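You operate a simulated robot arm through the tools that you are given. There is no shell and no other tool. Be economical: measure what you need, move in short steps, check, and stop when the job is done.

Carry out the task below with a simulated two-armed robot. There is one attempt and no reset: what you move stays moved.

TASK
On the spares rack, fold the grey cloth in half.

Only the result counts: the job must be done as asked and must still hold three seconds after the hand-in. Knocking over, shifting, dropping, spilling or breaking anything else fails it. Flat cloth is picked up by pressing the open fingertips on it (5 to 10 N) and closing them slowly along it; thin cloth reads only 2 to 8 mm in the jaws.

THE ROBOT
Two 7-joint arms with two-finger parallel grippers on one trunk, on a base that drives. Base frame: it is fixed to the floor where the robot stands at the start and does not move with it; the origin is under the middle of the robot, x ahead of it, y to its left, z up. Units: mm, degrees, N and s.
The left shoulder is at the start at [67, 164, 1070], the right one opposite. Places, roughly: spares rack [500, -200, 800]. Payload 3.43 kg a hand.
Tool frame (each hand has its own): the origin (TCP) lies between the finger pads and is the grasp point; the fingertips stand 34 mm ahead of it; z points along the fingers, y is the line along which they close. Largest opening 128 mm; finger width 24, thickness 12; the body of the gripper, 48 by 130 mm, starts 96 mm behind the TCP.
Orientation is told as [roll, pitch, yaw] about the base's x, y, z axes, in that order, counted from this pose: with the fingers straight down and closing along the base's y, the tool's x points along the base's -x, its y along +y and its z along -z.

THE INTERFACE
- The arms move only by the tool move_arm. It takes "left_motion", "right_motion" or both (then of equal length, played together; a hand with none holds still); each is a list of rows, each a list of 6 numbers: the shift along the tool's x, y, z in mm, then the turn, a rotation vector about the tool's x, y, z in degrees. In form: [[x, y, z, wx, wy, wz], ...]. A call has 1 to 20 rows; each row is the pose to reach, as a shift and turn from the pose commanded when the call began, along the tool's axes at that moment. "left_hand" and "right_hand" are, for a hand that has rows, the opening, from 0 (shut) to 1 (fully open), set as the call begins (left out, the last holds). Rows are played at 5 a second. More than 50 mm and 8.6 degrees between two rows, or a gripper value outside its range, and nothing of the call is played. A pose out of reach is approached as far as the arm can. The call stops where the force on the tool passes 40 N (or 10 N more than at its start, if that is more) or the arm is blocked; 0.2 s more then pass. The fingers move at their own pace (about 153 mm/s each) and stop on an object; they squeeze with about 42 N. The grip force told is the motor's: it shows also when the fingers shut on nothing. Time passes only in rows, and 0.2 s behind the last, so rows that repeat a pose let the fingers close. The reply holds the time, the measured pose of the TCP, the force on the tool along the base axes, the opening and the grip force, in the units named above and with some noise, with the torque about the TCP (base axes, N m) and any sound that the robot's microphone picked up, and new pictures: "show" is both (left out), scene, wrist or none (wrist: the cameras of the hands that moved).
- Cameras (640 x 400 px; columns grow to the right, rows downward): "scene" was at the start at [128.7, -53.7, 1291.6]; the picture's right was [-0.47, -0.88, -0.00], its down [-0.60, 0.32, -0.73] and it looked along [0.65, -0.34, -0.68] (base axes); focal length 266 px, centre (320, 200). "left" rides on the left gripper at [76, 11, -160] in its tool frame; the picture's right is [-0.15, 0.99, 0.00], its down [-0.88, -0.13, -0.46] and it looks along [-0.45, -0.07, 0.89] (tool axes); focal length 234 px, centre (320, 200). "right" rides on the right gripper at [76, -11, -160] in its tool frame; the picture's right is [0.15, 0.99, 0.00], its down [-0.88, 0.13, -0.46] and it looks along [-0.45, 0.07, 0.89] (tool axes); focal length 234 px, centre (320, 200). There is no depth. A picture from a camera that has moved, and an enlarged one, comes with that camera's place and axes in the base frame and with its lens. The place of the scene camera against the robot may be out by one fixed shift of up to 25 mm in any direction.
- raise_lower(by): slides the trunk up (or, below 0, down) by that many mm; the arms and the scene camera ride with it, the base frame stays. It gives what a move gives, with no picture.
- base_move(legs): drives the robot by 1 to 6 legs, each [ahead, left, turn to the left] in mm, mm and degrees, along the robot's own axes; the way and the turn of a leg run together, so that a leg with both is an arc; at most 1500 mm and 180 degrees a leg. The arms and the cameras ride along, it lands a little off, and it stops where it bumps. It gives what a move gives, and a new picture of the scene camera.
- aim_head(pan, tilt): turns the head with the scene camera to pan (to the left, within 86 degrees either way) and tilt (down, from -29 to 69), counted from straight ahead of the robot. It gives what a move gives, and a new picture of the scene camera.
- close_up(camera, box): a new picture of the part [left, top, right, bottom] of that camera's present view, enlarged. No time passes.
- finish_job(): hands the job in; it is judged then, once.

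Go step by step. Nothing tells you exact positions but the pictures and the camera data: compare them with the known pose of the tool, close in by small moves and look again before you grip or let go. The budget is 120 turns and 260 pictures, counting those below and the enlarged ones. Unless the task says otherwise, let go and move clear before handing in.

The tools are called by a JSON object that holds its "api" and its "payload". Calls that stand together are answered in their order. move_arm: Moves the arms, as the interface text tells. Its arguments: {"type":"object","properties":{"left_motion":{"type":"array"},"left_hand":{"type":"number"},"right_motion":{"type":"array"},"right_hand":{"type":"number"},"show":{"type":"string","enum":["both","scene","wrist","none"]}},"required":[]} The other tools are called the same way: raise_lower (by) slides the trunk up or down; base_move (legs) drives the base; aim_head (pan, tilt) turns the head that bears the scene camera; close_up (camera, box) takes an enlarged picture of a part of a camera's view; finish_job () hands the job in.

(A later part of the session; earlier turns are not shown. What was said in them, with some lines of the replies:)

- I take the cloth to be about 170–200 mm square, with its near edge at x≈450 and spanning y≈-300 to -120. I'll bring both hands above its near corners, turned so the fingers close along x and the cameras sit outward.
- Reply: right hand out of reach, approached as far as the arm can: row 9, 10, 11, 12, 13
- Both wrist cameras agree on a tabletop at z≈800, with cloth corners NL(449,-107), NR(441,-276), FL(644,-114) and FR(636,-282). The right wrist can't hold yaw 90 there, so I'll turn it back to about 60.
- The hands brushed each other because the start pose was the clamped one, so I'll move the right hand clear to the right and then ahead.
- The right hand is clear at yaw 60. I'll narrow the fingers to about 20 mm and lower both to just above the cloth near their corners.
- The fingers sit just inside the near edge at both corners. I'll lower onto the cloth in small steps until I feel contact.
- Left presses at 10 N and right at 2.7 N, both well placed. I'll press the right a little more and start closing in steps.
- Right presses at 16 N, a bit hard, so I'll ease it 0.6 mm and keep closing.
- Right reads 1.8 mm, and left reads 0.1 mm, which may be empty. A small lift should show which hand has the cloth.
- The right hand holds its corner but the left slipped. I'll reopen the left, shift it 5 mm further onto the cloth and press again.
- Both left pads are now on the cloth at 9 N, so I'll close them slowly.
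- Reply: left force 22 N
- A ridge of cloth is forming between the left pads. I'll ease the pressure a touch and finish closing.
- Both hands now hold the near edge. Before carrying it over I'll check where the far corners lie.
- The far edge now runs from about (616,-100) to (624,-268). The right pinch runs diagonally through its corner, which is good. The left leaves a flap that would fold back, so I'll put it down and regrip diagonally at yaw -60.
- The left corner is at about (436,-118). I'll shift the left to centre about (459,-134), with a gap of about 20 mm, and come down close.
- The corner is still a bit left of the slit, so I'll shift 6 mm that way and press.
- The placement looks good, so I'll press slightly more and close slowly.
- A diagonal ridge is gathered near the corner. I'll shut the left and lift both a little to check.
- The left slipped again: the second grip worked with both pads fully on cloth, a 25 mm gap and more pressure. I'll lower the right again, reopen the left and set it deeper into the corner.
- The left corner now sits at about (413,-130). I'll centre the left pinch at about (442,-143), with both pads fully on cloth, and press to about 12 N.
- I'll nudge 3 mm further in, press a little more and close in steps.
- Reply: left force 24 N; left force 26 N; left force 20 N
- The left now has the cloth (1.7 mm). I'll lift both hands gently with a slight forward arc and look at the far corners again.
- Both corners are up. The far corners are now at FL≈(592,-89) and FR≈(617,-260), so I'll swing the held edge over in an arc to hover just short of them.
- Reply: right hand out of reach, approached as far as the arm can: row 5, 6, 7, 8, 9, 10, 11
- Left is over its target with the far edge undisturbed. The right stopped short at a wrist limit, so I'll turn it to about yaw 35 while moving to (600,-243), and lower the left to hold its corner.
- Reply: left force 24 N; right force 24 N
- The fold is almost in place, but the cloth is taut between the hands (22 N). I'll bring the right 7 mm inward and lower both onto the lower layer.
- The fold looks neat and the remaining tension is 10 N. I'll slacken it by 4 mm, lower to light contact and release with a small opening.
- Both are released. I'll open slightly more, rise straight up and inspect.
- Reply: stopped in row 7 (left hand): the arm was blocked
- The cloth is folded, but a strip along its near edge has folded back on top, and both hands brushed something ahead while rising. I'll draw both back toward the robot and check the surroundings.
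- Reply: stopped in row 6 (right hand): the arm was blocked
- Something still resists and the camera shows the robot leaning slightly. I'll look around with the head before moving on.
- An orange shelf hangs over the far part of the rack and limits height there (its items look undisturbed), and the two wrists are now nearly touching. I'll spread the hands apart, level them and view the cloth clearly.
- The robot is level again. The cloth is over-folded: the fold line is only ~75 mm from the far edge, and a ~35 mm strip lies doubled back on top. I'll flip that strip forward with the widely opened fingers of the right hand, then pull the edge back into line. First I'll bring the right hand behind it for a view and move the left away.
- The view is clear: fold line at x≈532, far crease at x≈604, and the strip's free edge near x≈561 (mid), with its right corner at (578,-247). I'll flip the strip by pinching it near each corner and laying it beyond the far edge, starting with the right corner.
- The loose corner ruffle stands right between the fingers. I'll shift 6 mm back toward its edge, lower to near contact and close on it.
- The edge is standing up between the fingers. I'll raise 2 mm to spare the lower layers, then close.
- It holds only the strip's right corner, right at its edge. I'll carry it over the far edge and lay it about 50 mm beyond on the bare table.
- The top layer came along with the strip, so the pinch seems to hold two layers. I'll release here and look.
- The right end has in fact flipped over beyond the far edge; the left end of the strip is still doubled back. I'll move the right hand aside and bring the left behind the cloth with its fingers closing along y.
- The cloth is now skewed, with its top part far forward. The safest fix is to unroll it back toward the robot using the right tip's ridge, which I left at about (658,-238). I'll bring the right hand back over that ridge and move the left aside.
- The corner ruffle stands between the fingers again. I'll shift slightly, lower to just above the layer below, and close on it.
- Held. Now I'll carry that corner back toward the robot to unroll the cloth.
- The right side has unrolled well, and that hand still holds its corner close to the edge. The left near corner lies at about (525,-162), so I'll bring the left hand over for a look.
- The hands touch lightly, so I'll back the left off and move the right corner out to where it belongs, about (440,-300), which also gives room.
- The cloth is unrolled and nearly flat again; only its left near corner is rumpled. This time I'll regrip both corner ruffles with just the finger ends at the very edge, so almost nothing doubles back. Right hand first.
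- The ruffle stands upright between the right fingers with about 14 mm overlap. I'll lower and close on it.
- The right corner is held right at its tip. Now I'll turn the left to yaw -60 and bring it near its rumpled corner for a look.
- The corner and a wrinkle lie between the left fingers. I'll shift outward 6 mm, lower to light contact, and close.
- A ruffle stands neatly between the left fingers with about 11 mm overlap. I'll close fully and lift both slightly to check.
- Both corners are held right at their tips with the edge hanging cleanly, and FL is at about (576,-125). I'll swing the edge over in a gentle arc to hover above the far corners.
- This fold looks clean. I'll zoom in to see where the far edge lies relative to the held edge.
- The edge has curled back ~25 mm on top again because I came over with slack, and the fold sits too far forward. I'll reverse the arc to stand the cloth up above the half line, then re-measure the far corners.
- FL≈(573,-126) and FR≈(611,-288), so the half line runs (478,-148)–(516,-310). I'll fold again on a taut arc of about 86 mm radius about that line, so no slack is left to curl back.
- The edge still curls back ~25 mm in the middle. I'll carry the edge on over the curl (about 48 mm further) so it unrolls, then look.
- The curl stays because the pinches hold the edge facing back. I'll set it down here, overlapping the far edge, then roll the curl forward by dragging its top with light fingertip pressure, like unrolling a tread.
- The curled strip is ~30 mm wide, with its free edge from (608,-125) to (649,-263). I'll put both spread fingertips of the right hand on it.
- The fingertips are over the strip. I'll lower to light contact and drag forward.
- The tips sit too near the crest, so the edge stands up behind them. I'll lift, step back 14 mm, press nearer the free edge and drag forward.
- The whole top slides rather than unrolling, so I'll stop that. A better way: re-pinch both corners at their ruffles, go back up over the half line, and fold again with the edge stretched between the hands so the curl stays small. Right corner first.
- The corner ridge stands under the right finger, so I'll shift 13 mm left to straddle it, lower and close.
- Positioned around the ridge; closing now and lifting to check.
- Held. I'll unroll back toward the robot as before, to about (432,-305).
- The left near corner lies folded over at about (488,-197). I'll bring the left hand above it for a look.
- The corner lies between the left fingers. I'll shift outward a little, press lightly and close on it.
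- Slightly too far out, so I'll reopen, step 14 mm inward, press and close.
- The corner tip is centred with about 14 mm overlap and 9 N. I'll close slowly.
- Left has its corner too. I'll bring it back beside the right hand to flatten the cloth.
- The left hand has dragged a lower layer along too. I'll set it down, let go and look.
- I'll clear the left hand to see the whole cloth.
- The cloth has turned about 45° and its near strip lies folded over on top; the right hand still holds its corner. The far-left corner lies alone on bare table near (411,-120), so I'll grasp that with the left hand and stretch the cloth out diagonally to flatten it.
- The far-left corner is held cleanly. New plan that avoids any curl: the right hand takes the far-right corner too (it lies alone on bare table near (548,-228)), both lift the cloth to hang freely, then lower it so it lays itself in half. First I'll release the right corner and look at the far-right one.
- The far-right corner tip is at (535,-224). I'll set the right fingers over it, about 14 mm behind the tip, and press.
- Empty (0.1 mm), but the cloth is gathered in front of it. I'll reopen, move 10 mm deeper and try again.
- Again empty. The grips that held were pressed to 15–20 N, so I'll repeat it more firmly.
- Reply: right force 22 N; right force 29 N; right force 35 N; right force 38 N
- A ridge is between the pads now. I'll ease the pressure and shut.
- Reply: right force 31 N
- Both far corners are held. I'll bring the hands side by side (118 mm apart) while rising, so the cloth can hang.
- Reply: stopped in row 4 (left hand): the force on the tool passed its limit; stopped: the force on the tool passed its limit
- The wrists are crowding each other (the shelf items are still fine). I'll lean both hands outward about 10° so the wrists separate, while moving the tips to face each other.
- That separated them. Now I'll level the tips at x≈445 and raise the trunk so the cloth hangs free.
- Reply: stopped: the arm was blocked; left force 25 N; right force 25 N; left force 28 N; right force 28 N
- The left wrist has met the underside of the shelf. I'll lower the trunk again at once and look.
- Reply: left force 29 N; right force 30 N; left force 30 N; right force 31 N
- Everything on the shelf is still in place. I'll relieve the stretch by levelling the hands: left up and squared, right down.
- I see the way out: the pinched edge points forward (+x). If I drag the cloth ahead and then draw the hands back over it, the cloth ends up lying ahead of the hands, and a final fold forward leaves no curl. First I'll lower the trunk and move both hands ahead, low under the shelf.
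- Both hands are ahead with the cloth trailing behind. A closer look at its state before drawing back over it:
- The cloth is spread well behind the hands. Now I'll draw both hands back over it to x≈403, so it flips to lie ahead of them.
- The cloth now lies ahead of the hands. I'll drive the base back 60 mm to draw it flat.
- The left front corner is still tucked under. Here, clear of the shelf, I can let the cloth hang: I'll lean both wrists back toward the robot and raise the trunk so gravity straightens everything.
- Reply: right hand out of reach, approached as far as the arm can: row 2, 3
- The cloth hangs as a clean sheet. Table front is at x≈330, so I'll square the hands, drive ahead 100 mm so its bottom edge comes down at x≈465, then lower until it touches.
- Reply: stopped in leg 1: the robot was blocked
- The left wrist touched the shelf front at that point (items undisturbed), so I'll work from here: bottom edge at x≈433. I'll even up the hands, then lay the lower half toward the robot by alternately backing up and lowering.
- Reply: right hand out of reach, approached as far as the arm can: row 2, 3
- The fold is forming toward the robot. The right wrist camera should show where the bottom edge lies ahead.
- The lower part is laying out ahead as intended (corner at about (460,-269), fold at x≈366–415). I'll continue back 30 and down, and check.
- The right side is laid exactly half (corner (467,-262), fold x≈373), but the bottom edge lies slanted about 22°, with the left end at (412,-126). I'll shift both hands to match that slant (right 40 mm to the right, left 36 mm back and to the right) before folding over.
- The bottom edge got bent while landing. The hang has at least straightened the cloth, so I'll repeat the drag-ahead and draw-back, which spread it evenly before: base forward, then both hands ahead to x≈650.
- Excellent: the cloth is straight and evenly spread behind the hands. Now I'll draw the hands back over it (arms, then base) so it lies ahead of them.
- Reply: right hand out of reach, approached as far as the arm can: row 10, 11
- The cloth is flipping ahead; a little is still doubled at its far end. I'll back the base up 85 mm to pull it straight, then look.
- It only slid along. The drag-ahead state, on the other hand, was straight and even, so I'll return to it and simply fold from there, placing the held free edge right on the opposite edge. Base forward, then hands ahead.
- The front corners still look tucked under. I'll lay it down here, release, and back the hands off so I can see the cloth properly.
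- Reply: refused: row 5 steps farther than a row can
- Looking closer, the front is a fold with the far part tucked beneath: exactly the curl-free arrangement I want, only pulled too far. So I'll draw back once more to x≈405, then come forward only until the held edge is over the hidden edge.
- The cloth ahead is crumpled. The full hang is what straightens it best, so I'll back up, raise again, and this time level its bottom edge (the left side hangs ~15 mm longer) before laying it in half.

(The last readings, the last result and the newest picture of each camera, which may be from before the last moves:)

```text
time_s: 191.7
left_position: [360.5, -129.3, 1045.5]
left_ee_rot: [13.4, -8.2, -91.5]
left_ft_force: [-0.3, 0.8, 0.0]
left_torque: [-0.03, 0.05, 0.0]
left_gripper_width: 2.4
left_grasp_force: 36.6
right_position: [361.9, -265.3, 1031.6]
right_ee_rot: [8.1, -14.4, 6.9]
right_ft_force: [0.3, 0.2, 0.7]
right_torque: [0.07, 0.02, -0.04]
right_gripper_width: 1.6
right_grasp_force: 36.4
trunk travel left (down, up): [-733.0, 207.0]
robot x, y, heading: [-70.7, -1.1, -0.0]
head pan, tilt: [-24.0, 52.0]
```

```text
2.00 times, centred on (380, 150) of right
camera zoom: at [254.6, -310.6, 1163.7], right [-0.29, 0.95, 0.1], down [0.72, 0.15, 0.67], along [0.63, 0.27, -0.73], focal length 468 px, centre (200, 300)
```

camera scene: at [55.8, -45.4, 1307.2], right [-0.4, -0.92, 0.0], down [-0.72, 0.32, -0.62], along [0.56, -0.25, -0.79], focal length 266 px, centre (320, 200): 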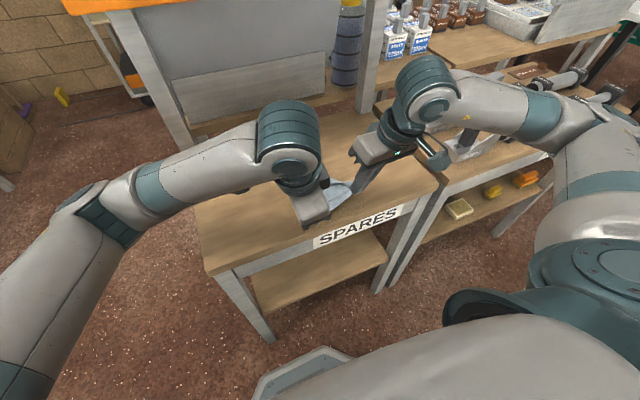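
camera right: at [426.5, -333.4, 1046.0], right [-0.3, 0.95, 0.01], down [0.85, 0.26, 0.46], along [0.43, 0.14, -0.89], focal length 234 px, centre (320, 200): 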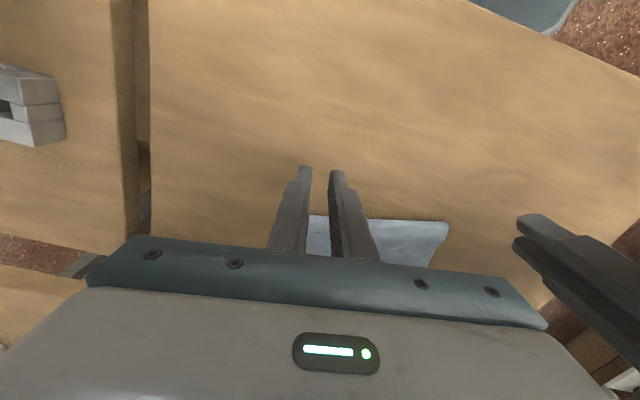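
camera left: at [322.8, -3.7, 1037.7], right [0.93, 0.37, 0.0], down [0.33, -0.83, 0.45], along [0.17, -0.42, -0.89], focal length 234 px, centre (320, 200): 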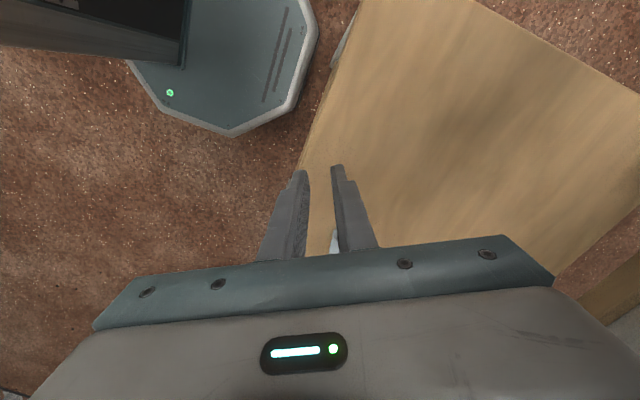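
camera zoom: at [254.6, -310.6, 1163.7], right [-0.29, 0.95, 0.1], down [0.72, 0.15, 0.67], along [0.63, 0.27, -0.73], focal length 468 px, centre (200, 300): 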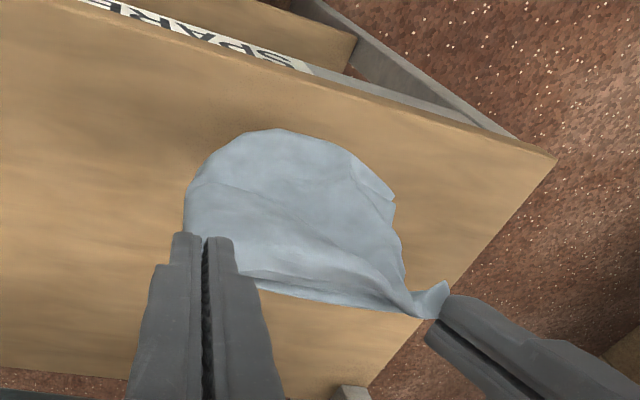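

The sheet hangs straight now and its bottom is level. I'll drive forward 58 mm, lower until the bottom rests, then lay the lower half by backing and lowering in steps.

{"api": "base_move", "payload": {"legs": [[58, 0, 0]]}}

{"api": "raise_lower", "payload": {"by": -65}}

{"api": "base_move", "payload": {"legs": [[-28, 0, 0]]}}

{"api": "raise_lower", "payload": {"by": -28}}

{"api": "base_move", "payload": {"legs": [[-28, 0, 0]]}}

{"api": "raise_lower", "payload": {"by": -25}}

{"api": "close_up", "payload": {"camera": "right", "box": [220, 90, 540, 290]}}

{"api": "close_up", "payload": {"camera": "left", "box": [240, 90, 560, 290]}}

```text
time_s: 192.8
left_position: [415.0, -129.7, 1043.4]
left_ee_rot: [13.0, -8.2, -91.7]
left_ft_force: [1.0, 0.1, -0.6]
left_torque: [-0.01, 0.06, -0.01]
left_gripper_width: 2.2
left_grasp_force: 36.5
right_position: [420.2, -262.5, 1032.6]
right_ee_rot: [8.1, -14.4, 6.9]
right_ft_force: [-0.1, -0.1, -0.5]
right_torque: [0.03, 0.03, 0.01]
right_gripper_width: 1.5
right_grasp_force: 35.5
trunk travel left (down, up): [-733.0, 207.0]
robot x, y, heading: [-11.7, -0.4, 0.3]
head pan, tilt: [-24.0, 52.0]
stopped in leg 1: the robot was blocked; the commanded pose is now the measured one
camera scene: at [115.9, -45.0, 1462.1], right [-0.4, -0.92, 0.0], down [-0.72, 0.32, -0.62], along [0.56, -0.25, -0.79], focal length 266 px, centre (320, 200)
```

scene: 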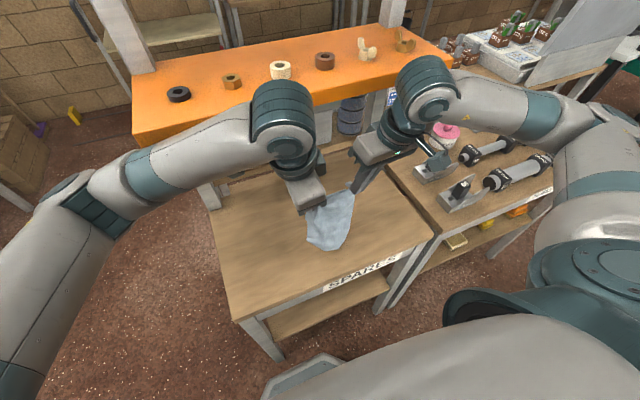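

```text
time_s: 193.9
left_position: [416.9, -129.2, 977.8]
left_ee_rot: [13.1, -8.2, -91.7]
left_ft_force: [0.2, 0.1, -0.5]
left_torque: [-0.02, 0.08, 0.02]
left_gripper_width: 1.9
left_grasp_force: 36.9
right_position: [420.9, -263.4, 968.3]
right_ee_rot: [8.1, -14.3, 7.0]
right_ft_force: [0.4, 1.0, 0.4]
right_torque: [0.01, -0.02, 0.01]
right_gripper_width: 1.8
right_grasp_force: 36.9
trunk travel left (down, up): [-668.0, 272.0]
robot x, y, heading: [-11.1, -1.2, 0.3]
head pan, tilt: [-24.0, 52.0]
```

```text
time_s: 194.7
left_position: [389.9, -130.2, 977.3]
left_ee_rot: [13.0, -8.2, -91.6]
left_ft_force: [-0.4, -0.6, 0.0]
left_torque: [0.02, 0.06, -0.01]
left_gripper_width: 1.8
left_grasp_force: 36.8
right_position: [395.4, -262.6, 965.5]
right_ee_rot: [8.1, -14.2, 7.0]
right_ft_force: [-0.4, -0.4, -0.5]
right_torque: [-0.01, -0.02, 0.0]
right_gripper_width: 1.3
right_grasp_force: 36.8
trunk travel left (down, up): [-668.0, 272.0]
robot x, y, heading: [-40.8, 0.5, 0.3]
head pan, tilt: [-24.0, 52.0]
camera scene: at [91.0, -45.3, 1396.8], right [-0.4, -0.92, 0.0], down [-0.72, 0.32, -0.61], along [0.56, -0.25, -0.79], focal length 266 px, centre (320, 200)
```

scene: 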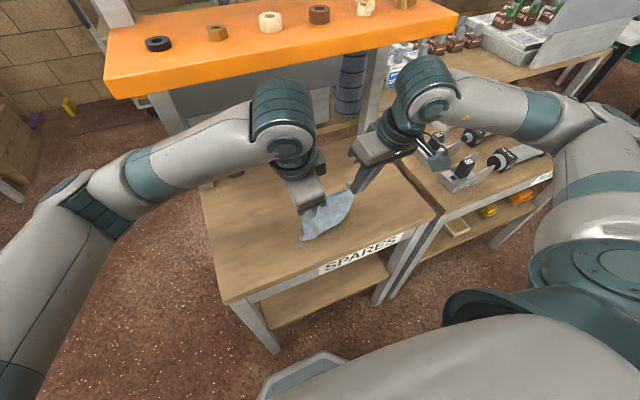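

```text
time_s: 195.4
left_position: [387.7, -129.8, 950.0]
left_ee_rot: [13.1, -8.2, -91.6]
left_ft_force: [-0.2, 0.1, 0.6]
left_torque: [0.02, 0.03, 0.04]
left_gripper_width: 1.7
left_grasp_force: 36.1
right_position: [392.9, -262.9, 938.0]
right_ee_rot: [8.1, -14.4, 6.9]
right_ft_force: [-0.4, -0.1, 0.4]
right_torque: [0.0, 0.02, -0.04]
right_gripper_width: 1.5
right_grasp_force: 35.9
trunk travel left (down, up): [-640.0, 300.0]
robot x, y, heading: [-34.3, 3.9, 0.7]
head pan, tilt: [-24.0, 52.0]
```

```text
time_s: 196.2
left_position: [362.6, -129.7, 948.5]
left_ee_rot: [13.1, -8.1, -91.6]
left_ft_force: [0.3, -0.2, -0.2]
left_torque: [-0.02, 0.02, -0.01]
left_gripper_width: 2.1
left_grasp_force: 36.3
right_position: [367.1, -264.3, 937.5]
right_ee_rot: [8.1, -14.3, 7.1]
right_ft_force: [-0.8, 0.3, 0.7]
right_torque: [0.0, -0.03, -0.01]
right_gripper_width: 1.2
right_grasp_force: 36.0
trunk travel left (down, up): [-640.0, 300.0]
robot x, y, heading: [-66.9, 0.7, 0.3]
head pan, tilt: [-24.0, 52.0]
camera scene: at [62.7, -45.5, 1368.9], right [-0.4, -0.92, 0.0], down [-0.72, 0.32, -0.61], along [0.56, -0.25, -0.79], focal length 266 px, centre (320, 200)
```

scene: 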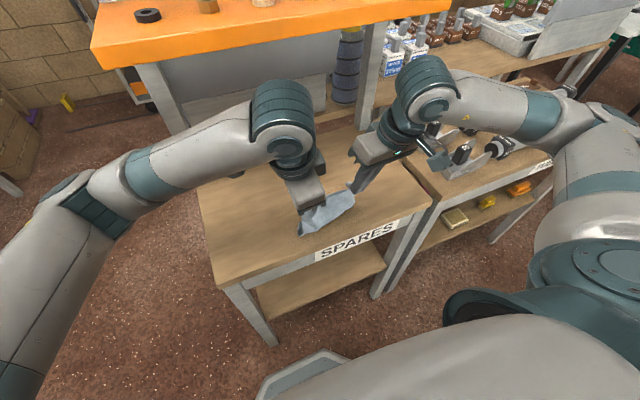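

```text
time_s: 197.0
left_position: [361.0, -129.6, 926.0]
left_ee_rot: [13.0, -8.2, -91.6]
left_ft_force: [-0.2, 0.0, 0.0]
left_torque: [0.0, 0.0, -0.04]
left_gripper_width: 1.9
left_grasp_force: 36.7
right_position: [365.7, -262.4, 913.6]
right_ee_rot: [8.1, -14.4, 7.0]
right_ft_force: [-0.1, 0.5, 0.8]
right_torque: [0.03, 0.0, 0.03]
right_gripper_width: 1.5
right_grasp_force: 35.9
trunk travel left (down, up): [-615.0, 325.0]
robot x, y, heading: [-65.2, 3.2, 0.5]
head pan, tilt: [-24.0, 52.0]
```

```text
2.00 times, centred on (380, 190) of right
camera zoom: at [258.9, -309.6, 1046.0], right [-0.29, 0.95, 0.1], down [0.72, 0.15, 0.67], along [0.62, 0.27, -0.73], focal length 468 px, centre (200, 220)
```

zoom: 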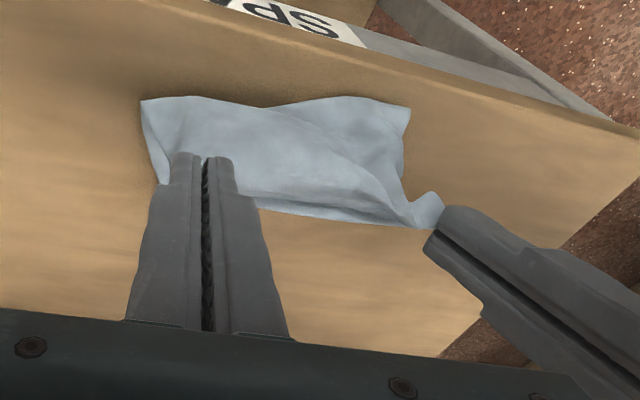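

```text
2.00 times, centred on (400, 190) of left
camera zoom: at [339.1, -30.6, 1070.7], right [0.96, -0.14, 0.24], down [-0.25, -0.81, 0.54], along [0.12, -0.58, -0.81], focal length 468 px, centre (160, 220)
```

zoom: 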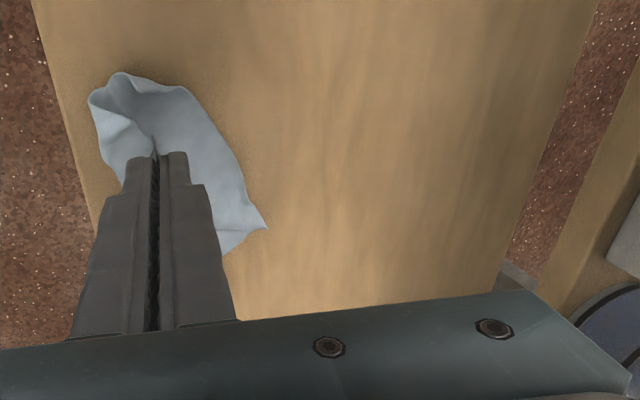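

This time it is much better: the lower layer is ~73 mm deep on the right and ~60 mm on the left, with its edge from (459,-257) to (411,-135). One more step back and down, then I'll fold the held edge forward onto it.

{"api": "base_move", "payload": {"legs": [[-20, 0, 0]]}}

{"api": "raise_lower", "payload": {"by": -25}}

{"api": "move_arm", "payload": {"right_motion": [[-20.7, -2.2, -1.1, 0, 0, 0], [-39.4, -5.5, 5.4, 0, 0, 0], [-53.7, -9.8, 21, 0, 0, 0], [-63.1, -14, 39.6, 0, 0, 0], [-66, -16, 50, 0, 0, 0], [-66, -16, 50, 0, 0, 0]], "left_motion": [[-0.5, 13.1, -3, 0, 0, 0], [0.4, 24.8, 3.8, 0, 0, 0], [2.8, 34.2, 20.2, 0, 0, 0], [5.7, 39.8, 39.8, 0, 0, 0], [8, 42, 56, 0, 0, 0], [8, 42, 56, 0, 0, 0]], "show": "none"}}

{"api": "close_up", "payload": {"camera": "right", "box": [220, 90, 540, 290]}}

{"api": "close_up", "payload": {"camera": "left", "box": [240, 90, 560, 290]}}

```text
time_s: 197.8
left_position: [343.7, -128.9, 924.1]
left_ee_rot: [13.1, -8.2, -91.6]
left_ft_force: [0.4, 0.0, -0.3]
left_torque: [-0.02, 0.06, 0.01]
left_gripper_width: 1.8
left_grasp_force: 36.7
right_position: [347.5, -264.2, 911.1]
right_ee_rot: [8.1, -14.4, 7.0]
right_ft_force: [-0.9, 0.4, -0.2]
right_torque: [0.02, 0.0, 0.04]
right_gripper_width: 1.7
right_grasp_force: 36.4
trunk travel left (down, up): [-615.0, 325.0]
robot x, y, heading: [-83.1, 1.0, 0.5]
head pan, tilt: [-24.0, 52.0]
camera scene: at [43.0, -45.5, 1343.9], right [-0.4, -0.92, 0.0], down [-0.72, 0.32, -0.61], along [0.56, -0.25, -0.79], focal length 266 px, centre (320, 200)
```

scene: 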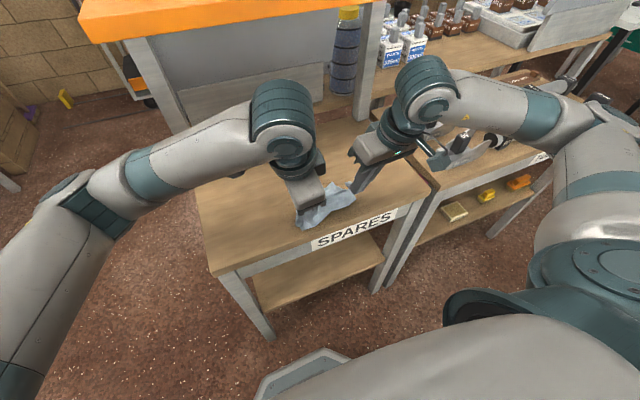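

```text
time_s: 198.5
left_position: [342.2, -129.0, 900.8]
left_ee_rot: [13.1, -8.2, -91.6]
left_ft_force: [0.2, -0.3, -0.9]
left_torque: [-0.02, 0.02, -0.02]
left_gripper_width: 2.2
left_grasp_force: 36.9
right_position: [346.0, -263.2, 889.4]
right_ee_rot: [8.1, -14.2, 7.0]
right_ft_force: [-0.6, 0.2, 1.1]
right_torque: [0.0, 0.02, -0.02]
right_gripper_width: 1.6
right_grasp_force: 36.6
trunk travel left (down, up): [-590.0, 350.0]
robot x, y, heading: [-85.6, 2.2, 0.2]
head pan, tilt: [-24.0, 52.0]
```

```text
time_s: 199.9
left_position: [396.1, -129.8, 852.7]
left_ee_rot: [13.1, -8.3, -91.6]
left_ft_force: [1.1, -1.0, -0.2]
left_torque: [-0.02, 0.03, -0.02]
left_gripper_width: 2.0
left_grasp_force: 36.4
right_position: [423.9, -263.1, 853.8]
right_ee_rot: [8.0, -14.3, 6.9]
right_ft_force: [0.4, -0.1, 0.0]
right_torque: [0.0, -0.01, 0.01]
right_gripper_width: 1.5
right_grasp_force: 36.6
trunk travel left (down, up): [-590.0, 350.0]
robot x, y, heading: [-83.4, 0.7, 0.3]
head pan, tilt: [-24.0, 52.0]
```

```text
2.00 times, centred on (380, 190) of right
camera zoom: at [316.6, -309.1, 986.6], right [-0.29, 0.95, 0.1], down [0.72, 0.15, 0.67], along [0.62, 0.27, -0.73], focal length 468 px, centre (200, 220)
```

zoom: 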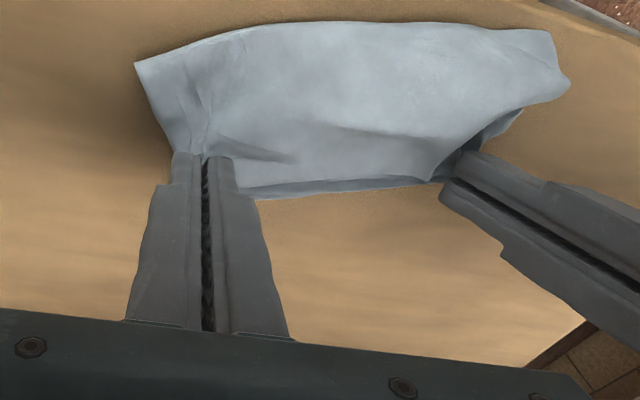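

```text
2.00 times, centred on (400, 190) of left
camera zoom: at [373.7, -30.9, 999.2], right [0.96, -0.14, 0.24], down [-0.25, -0.81, 0.53], along [0.12, -0.57, -0.81], focal length 468 px, centre (160, 220)
```

zoom: 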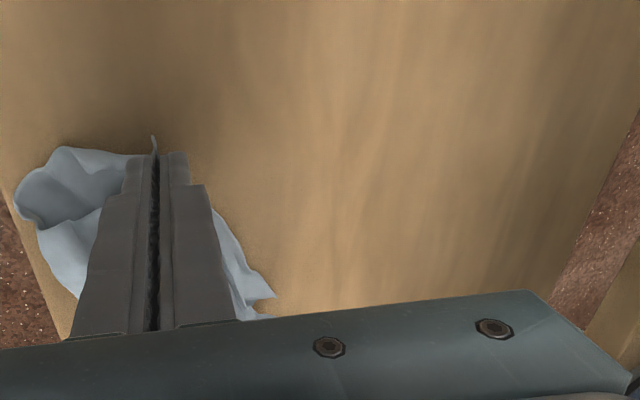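

Excellent: a clean fold with the held edge lying right over the lower edge, full width, and no curl. I'll ease 8 mm forward, lower to the cloth and release gently.

{"api": "move_arm", "payload": {"right_motion": [[-2, -1, 5, 0, 0, 0], [-3, -2, 10, 0, 0, 0], [-3.7, -3.4, 16, 0, 0, 0], [-3.7, -3.4, 17, 0, 0, 0]], "left_motion": [[1, 2, 5, 0, 0, 0], [2, 3, 10, 0, 0, 0], [2.4, 4.3, 15, 0, 0, 0], [2.4, 4.3, 16, 0, 0, 0]], "show": "none"}}

{"api": "move_arm", "payload": {"right_motion": [[0, 0, 0, 0, 0, 0], [0, 0, 0, 0, 0, 0], [0, 0, -4, 0, 0, 0], [0, 0, -15, 0, 0, 0], [0, 0, -35, 0, 0, 0], [0, 0, -60, 0, 0, 0], [0, 0, -80, 0, 0, 0]], "left_motion": [[0, 0, 0, 0, 0, 0], [0, 0, 0, 0, 0, 0], [0, 0, -4, 0, 0, 0], [0, 0, -15, 0, 0, 0], [0, 0, -35, 0, 0, 0], [0, 0, -60, 0, 0, 0], [0, 0, -80, 0, 0, 0]], "right_hand": 0.12, "left_hand": 0.12, "show": "none"}}

{"api": "close_up", "payload": {"camera": "right", "box": [220, 90, 540, 290]}}

{"api": "close_up", "payload": {"camera": "left", "box": [200, 110, 520, 310]}}

```text
time_s: 200.9
left_position: [404.2, -129.0, 839.2]
left_ee_rot: [13.1, -8.2, -91.6]
left_ft_force: [0.2, -0.6, 0.0]
left_torque: [0.0, 0.04, 0.0]
left_gripper_width: 2.1
left_grasp_force: 36.9
right_position: [431.3, -262.4, 838.4]
right_ee_rot: [8.0, -14.4, 7.0]
right_ft_force: [-1.0, -0.6, 6.4]
right_torque: [-0.04, 0.04, 0.0]
right_gripper_width: 1.4
right_grasp_force: 35.8
trunk travel left (down, up): [-590.0, 350.0]
robot x, y, heading: [-81.4, 1.1, 0.4]
head pan, tilt: [-24.0, 52.0]
```

```text
time_s: 202.5
left_position: [385.9, -117.8, 916.7]
left_ee_rot: [13.0, -8.2, -91.6]
left_ft_force: [-0.1, -0.2, 0.2]
left_torque: [0.01, -0.02, 0.03]
left_gripper_width: 15.2
left_grasp_force: 0.1
right_position: [413.2, -275.3, 915.2]
right_ee_rot: [8.1, -14.4, 7.0]
right_ft_force: [0.2, 0.2, -0.4]
right_torque: [0.02, -0.01, 0.01]
right_gripper_width: 15.5
right_grasp_force: 0.0
trunk travel left (down, up): [-590.0, 350.0]
robot x, y, heading: [-86.4, 1.0, 0.1]
head pan, tilt: [-24.0, 52.0]
```

```text
2.00 times, centred on (380, 190) of right
camera zoom: at [306.3, -322.4, 1048.5], right [-0.29, 0.95, 0.1], down [0.72, 0.15, 0.67], along [0.62, 0.27, -0.73], focal length 468 px, centre (200, 220)
```

zoom: 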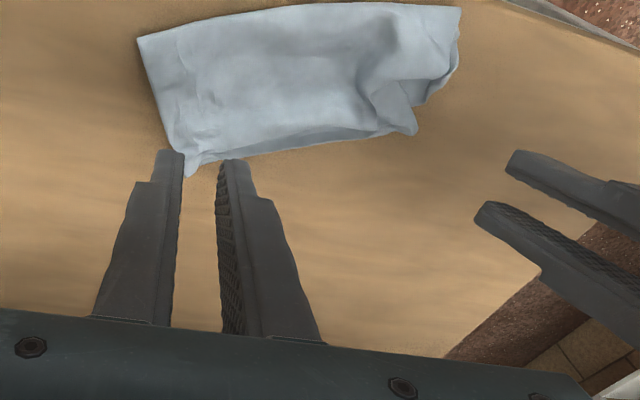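

```text
2.00 times, centred on (360, 210) of left
camera zoom: at [363.7, -18.7, 1062.1], right [0.96, -0.14, 0.24], down [-0.25, -0.81, 0.53], along [0.12, -0.57, -0.81], focal length 468 px, centre (240, 180)
```

zoom: 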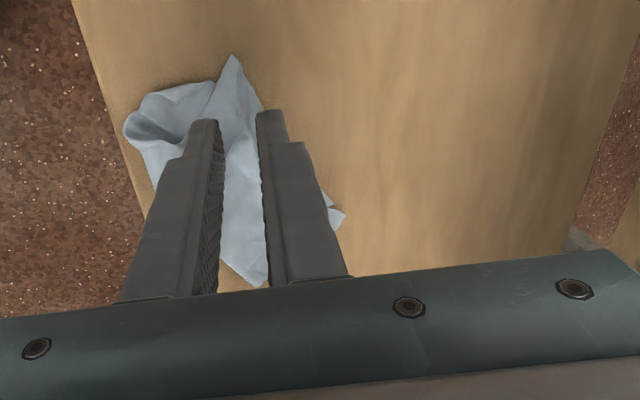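

A proper half fold. I'll move the hands apart and inspect the left end.

{"api": "move_arm", "payload": {"right_motion": [[0, -25, -5, 0, 0, 0], [0, -50, -10, 0, 0, 0], [0, -75, -15, 0, 0, 0], [0, -75, -15, 0, 0, 0]], "left_motion": [[25, 0, -5, 0, 0, 0], [50, 0, -10, 0, 0, 0], [90, 0, -15, 0, 0, 0], [120, 0, -15, 0, 0, 0]], "show": "none"}}

{"api": "close_up", "payload": {"camera": "scene", "box": [260, 140, 400, 227]}}

```text
time_s: 203.5
left_position: [386.4, 4.0, 913.1]
left_ee_rot: [13.0, -8.2, -91.6]
left_ft_force: [0.4, 0.6, -0.1]
left_torque: [0.0, 0.03, 0.0]
left_gripper_width: 15.6
left_grasp_force: 0.1
right_position: [422.5, -352.4, 920.8]
right_ee_rot: [8.1, -14.4, 7.0]
right_ft_force: [0.4, 0.7, 1.0]
right_torque: [-0.02, 0.01, 0.04]
right_gripper_width: 15.7
right_grasp_force: 0.1
trunk travel left (down, up): [-590.0, 350.0]
robot x, y, heading: [-85.2, 1.9, 0.4]
head pan, tilt: [-24.0, 52.0]
```

```text
4.57 times, centred on (330, 184) of scene
camera zoom: at [42.3, -44.2, 1319.1], right [-0.4, -0.92, 0.0], down [-0.72, 0.32, -0.62], along [0.56, -0.25, -0.79], focal length 1216 px, centre (274, 275)
```

zoom: 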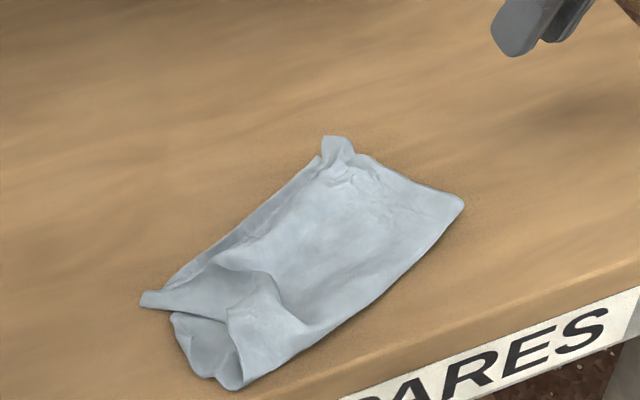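

The fold is good; only a small hump remains at the left end. I'll press it down lightly with the left fingertips from straight above and check.

{"api": "move_arm", "payload": {"left_motion": [[-40, 0, 5, 0, 0, 0], [-80, 0, 12, 0, 0, 0], [-120, 2, 25, 0, 0, 0], [-160, 3, 40, 0, 0, 0], [-164, 3, 46, 0, 0, 0], [-161, -2, 66, 0, 0, 0], [-159, -6, 80, 0, 0, 0], [-158, -8, 88, 0, 0, 0], [-158, -8, 90, 0, 0, 0], [-158, -8, 90, 0, 0, 0], [-161, -2, 66, 0, 0, 0], [-164, 3, 46, 0, 0, 0], [-120, 2, 30, 0, 0, 0], [-80, 0, 12, 0, 0, 0], [-40, 0, 0, 0, 0, 0], [0, 0, 0, 0, 0, 0]], "left_hand": 0.35, "show": "none"}}

{"api": "close_up", "payload": {"camera": "scene", "box": [260, 140, 400, 227]}}

```text
time_s: 206.9
left_position: [385.7, 4.6, 912.8]
left_ee_rot: [13.2, -8.2, -91.6]
left_ft_force: [-0.3, 1.2, -0.3]
left_torque: [-0.04, -0.03, 0.01]
left_gripper_width: 44.8
left_grasp_force: 0.0
right_position: [422.2, -350.3, 920.8]
right_ee_rot: [8.0, -14.4, 7.1]
right_ft_force: [1.1, -0.2, 0.0]
right_torque: [-0.01, 0.0, 0.01]
right_gripper_width: 15.6
right_grasp_force: 0.1
trunk travel left (down, up): [-590.0, 350.0]
robot x, y, heading: [-81.7, 4.1, 0.1]
head pan, tilt: [-24.0, 52.0]
```

```text
4.57 times, centred on (330, 184) of scene
camera zoom: at [41.9, -43.5, 1319.2], right [-0.4, -0.92, 0.0], down [-0.72, 0.32, -0.62], along [0.56, -0.25, -0.79], focal length 1216 px, centre (274, 275)
```

zoom: 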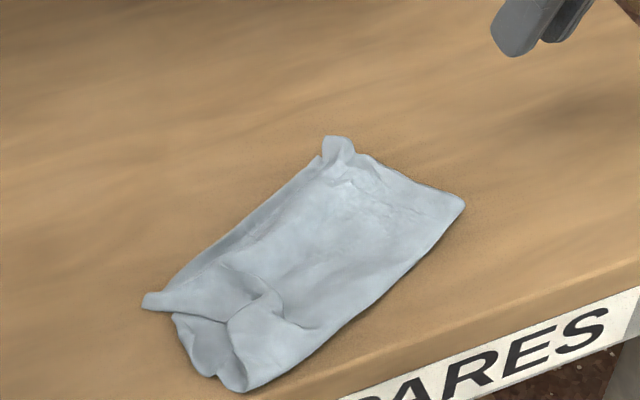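

The cloth now lies as a flat half fold with its edges together, the hands are clear, and the objects I could see on the shelf and neighbouring racks are where they were. I'm handing it in.

{"api": "finish_job", "payload": {}}

```text
The job is handed in.
```

I folded the grey cloth in half on the spares rack, and it lies with its edges together, both hands clear of it. I don't have the judge's result.

- **Fold quality:** the left end still has a slight wrinkle. One upper corner there sticks out about 20 mm past the lower layer, and the right front corner sticks out about 10 mm. The cloth is closer to the front of the rack than where it started.
- **Contact with other things:** the wrists touched the orange overhead shelf four or five times while I was lifting, at times hard enough to stop the arm or the base. In the pictures, the shelf items looked unmoved each time.
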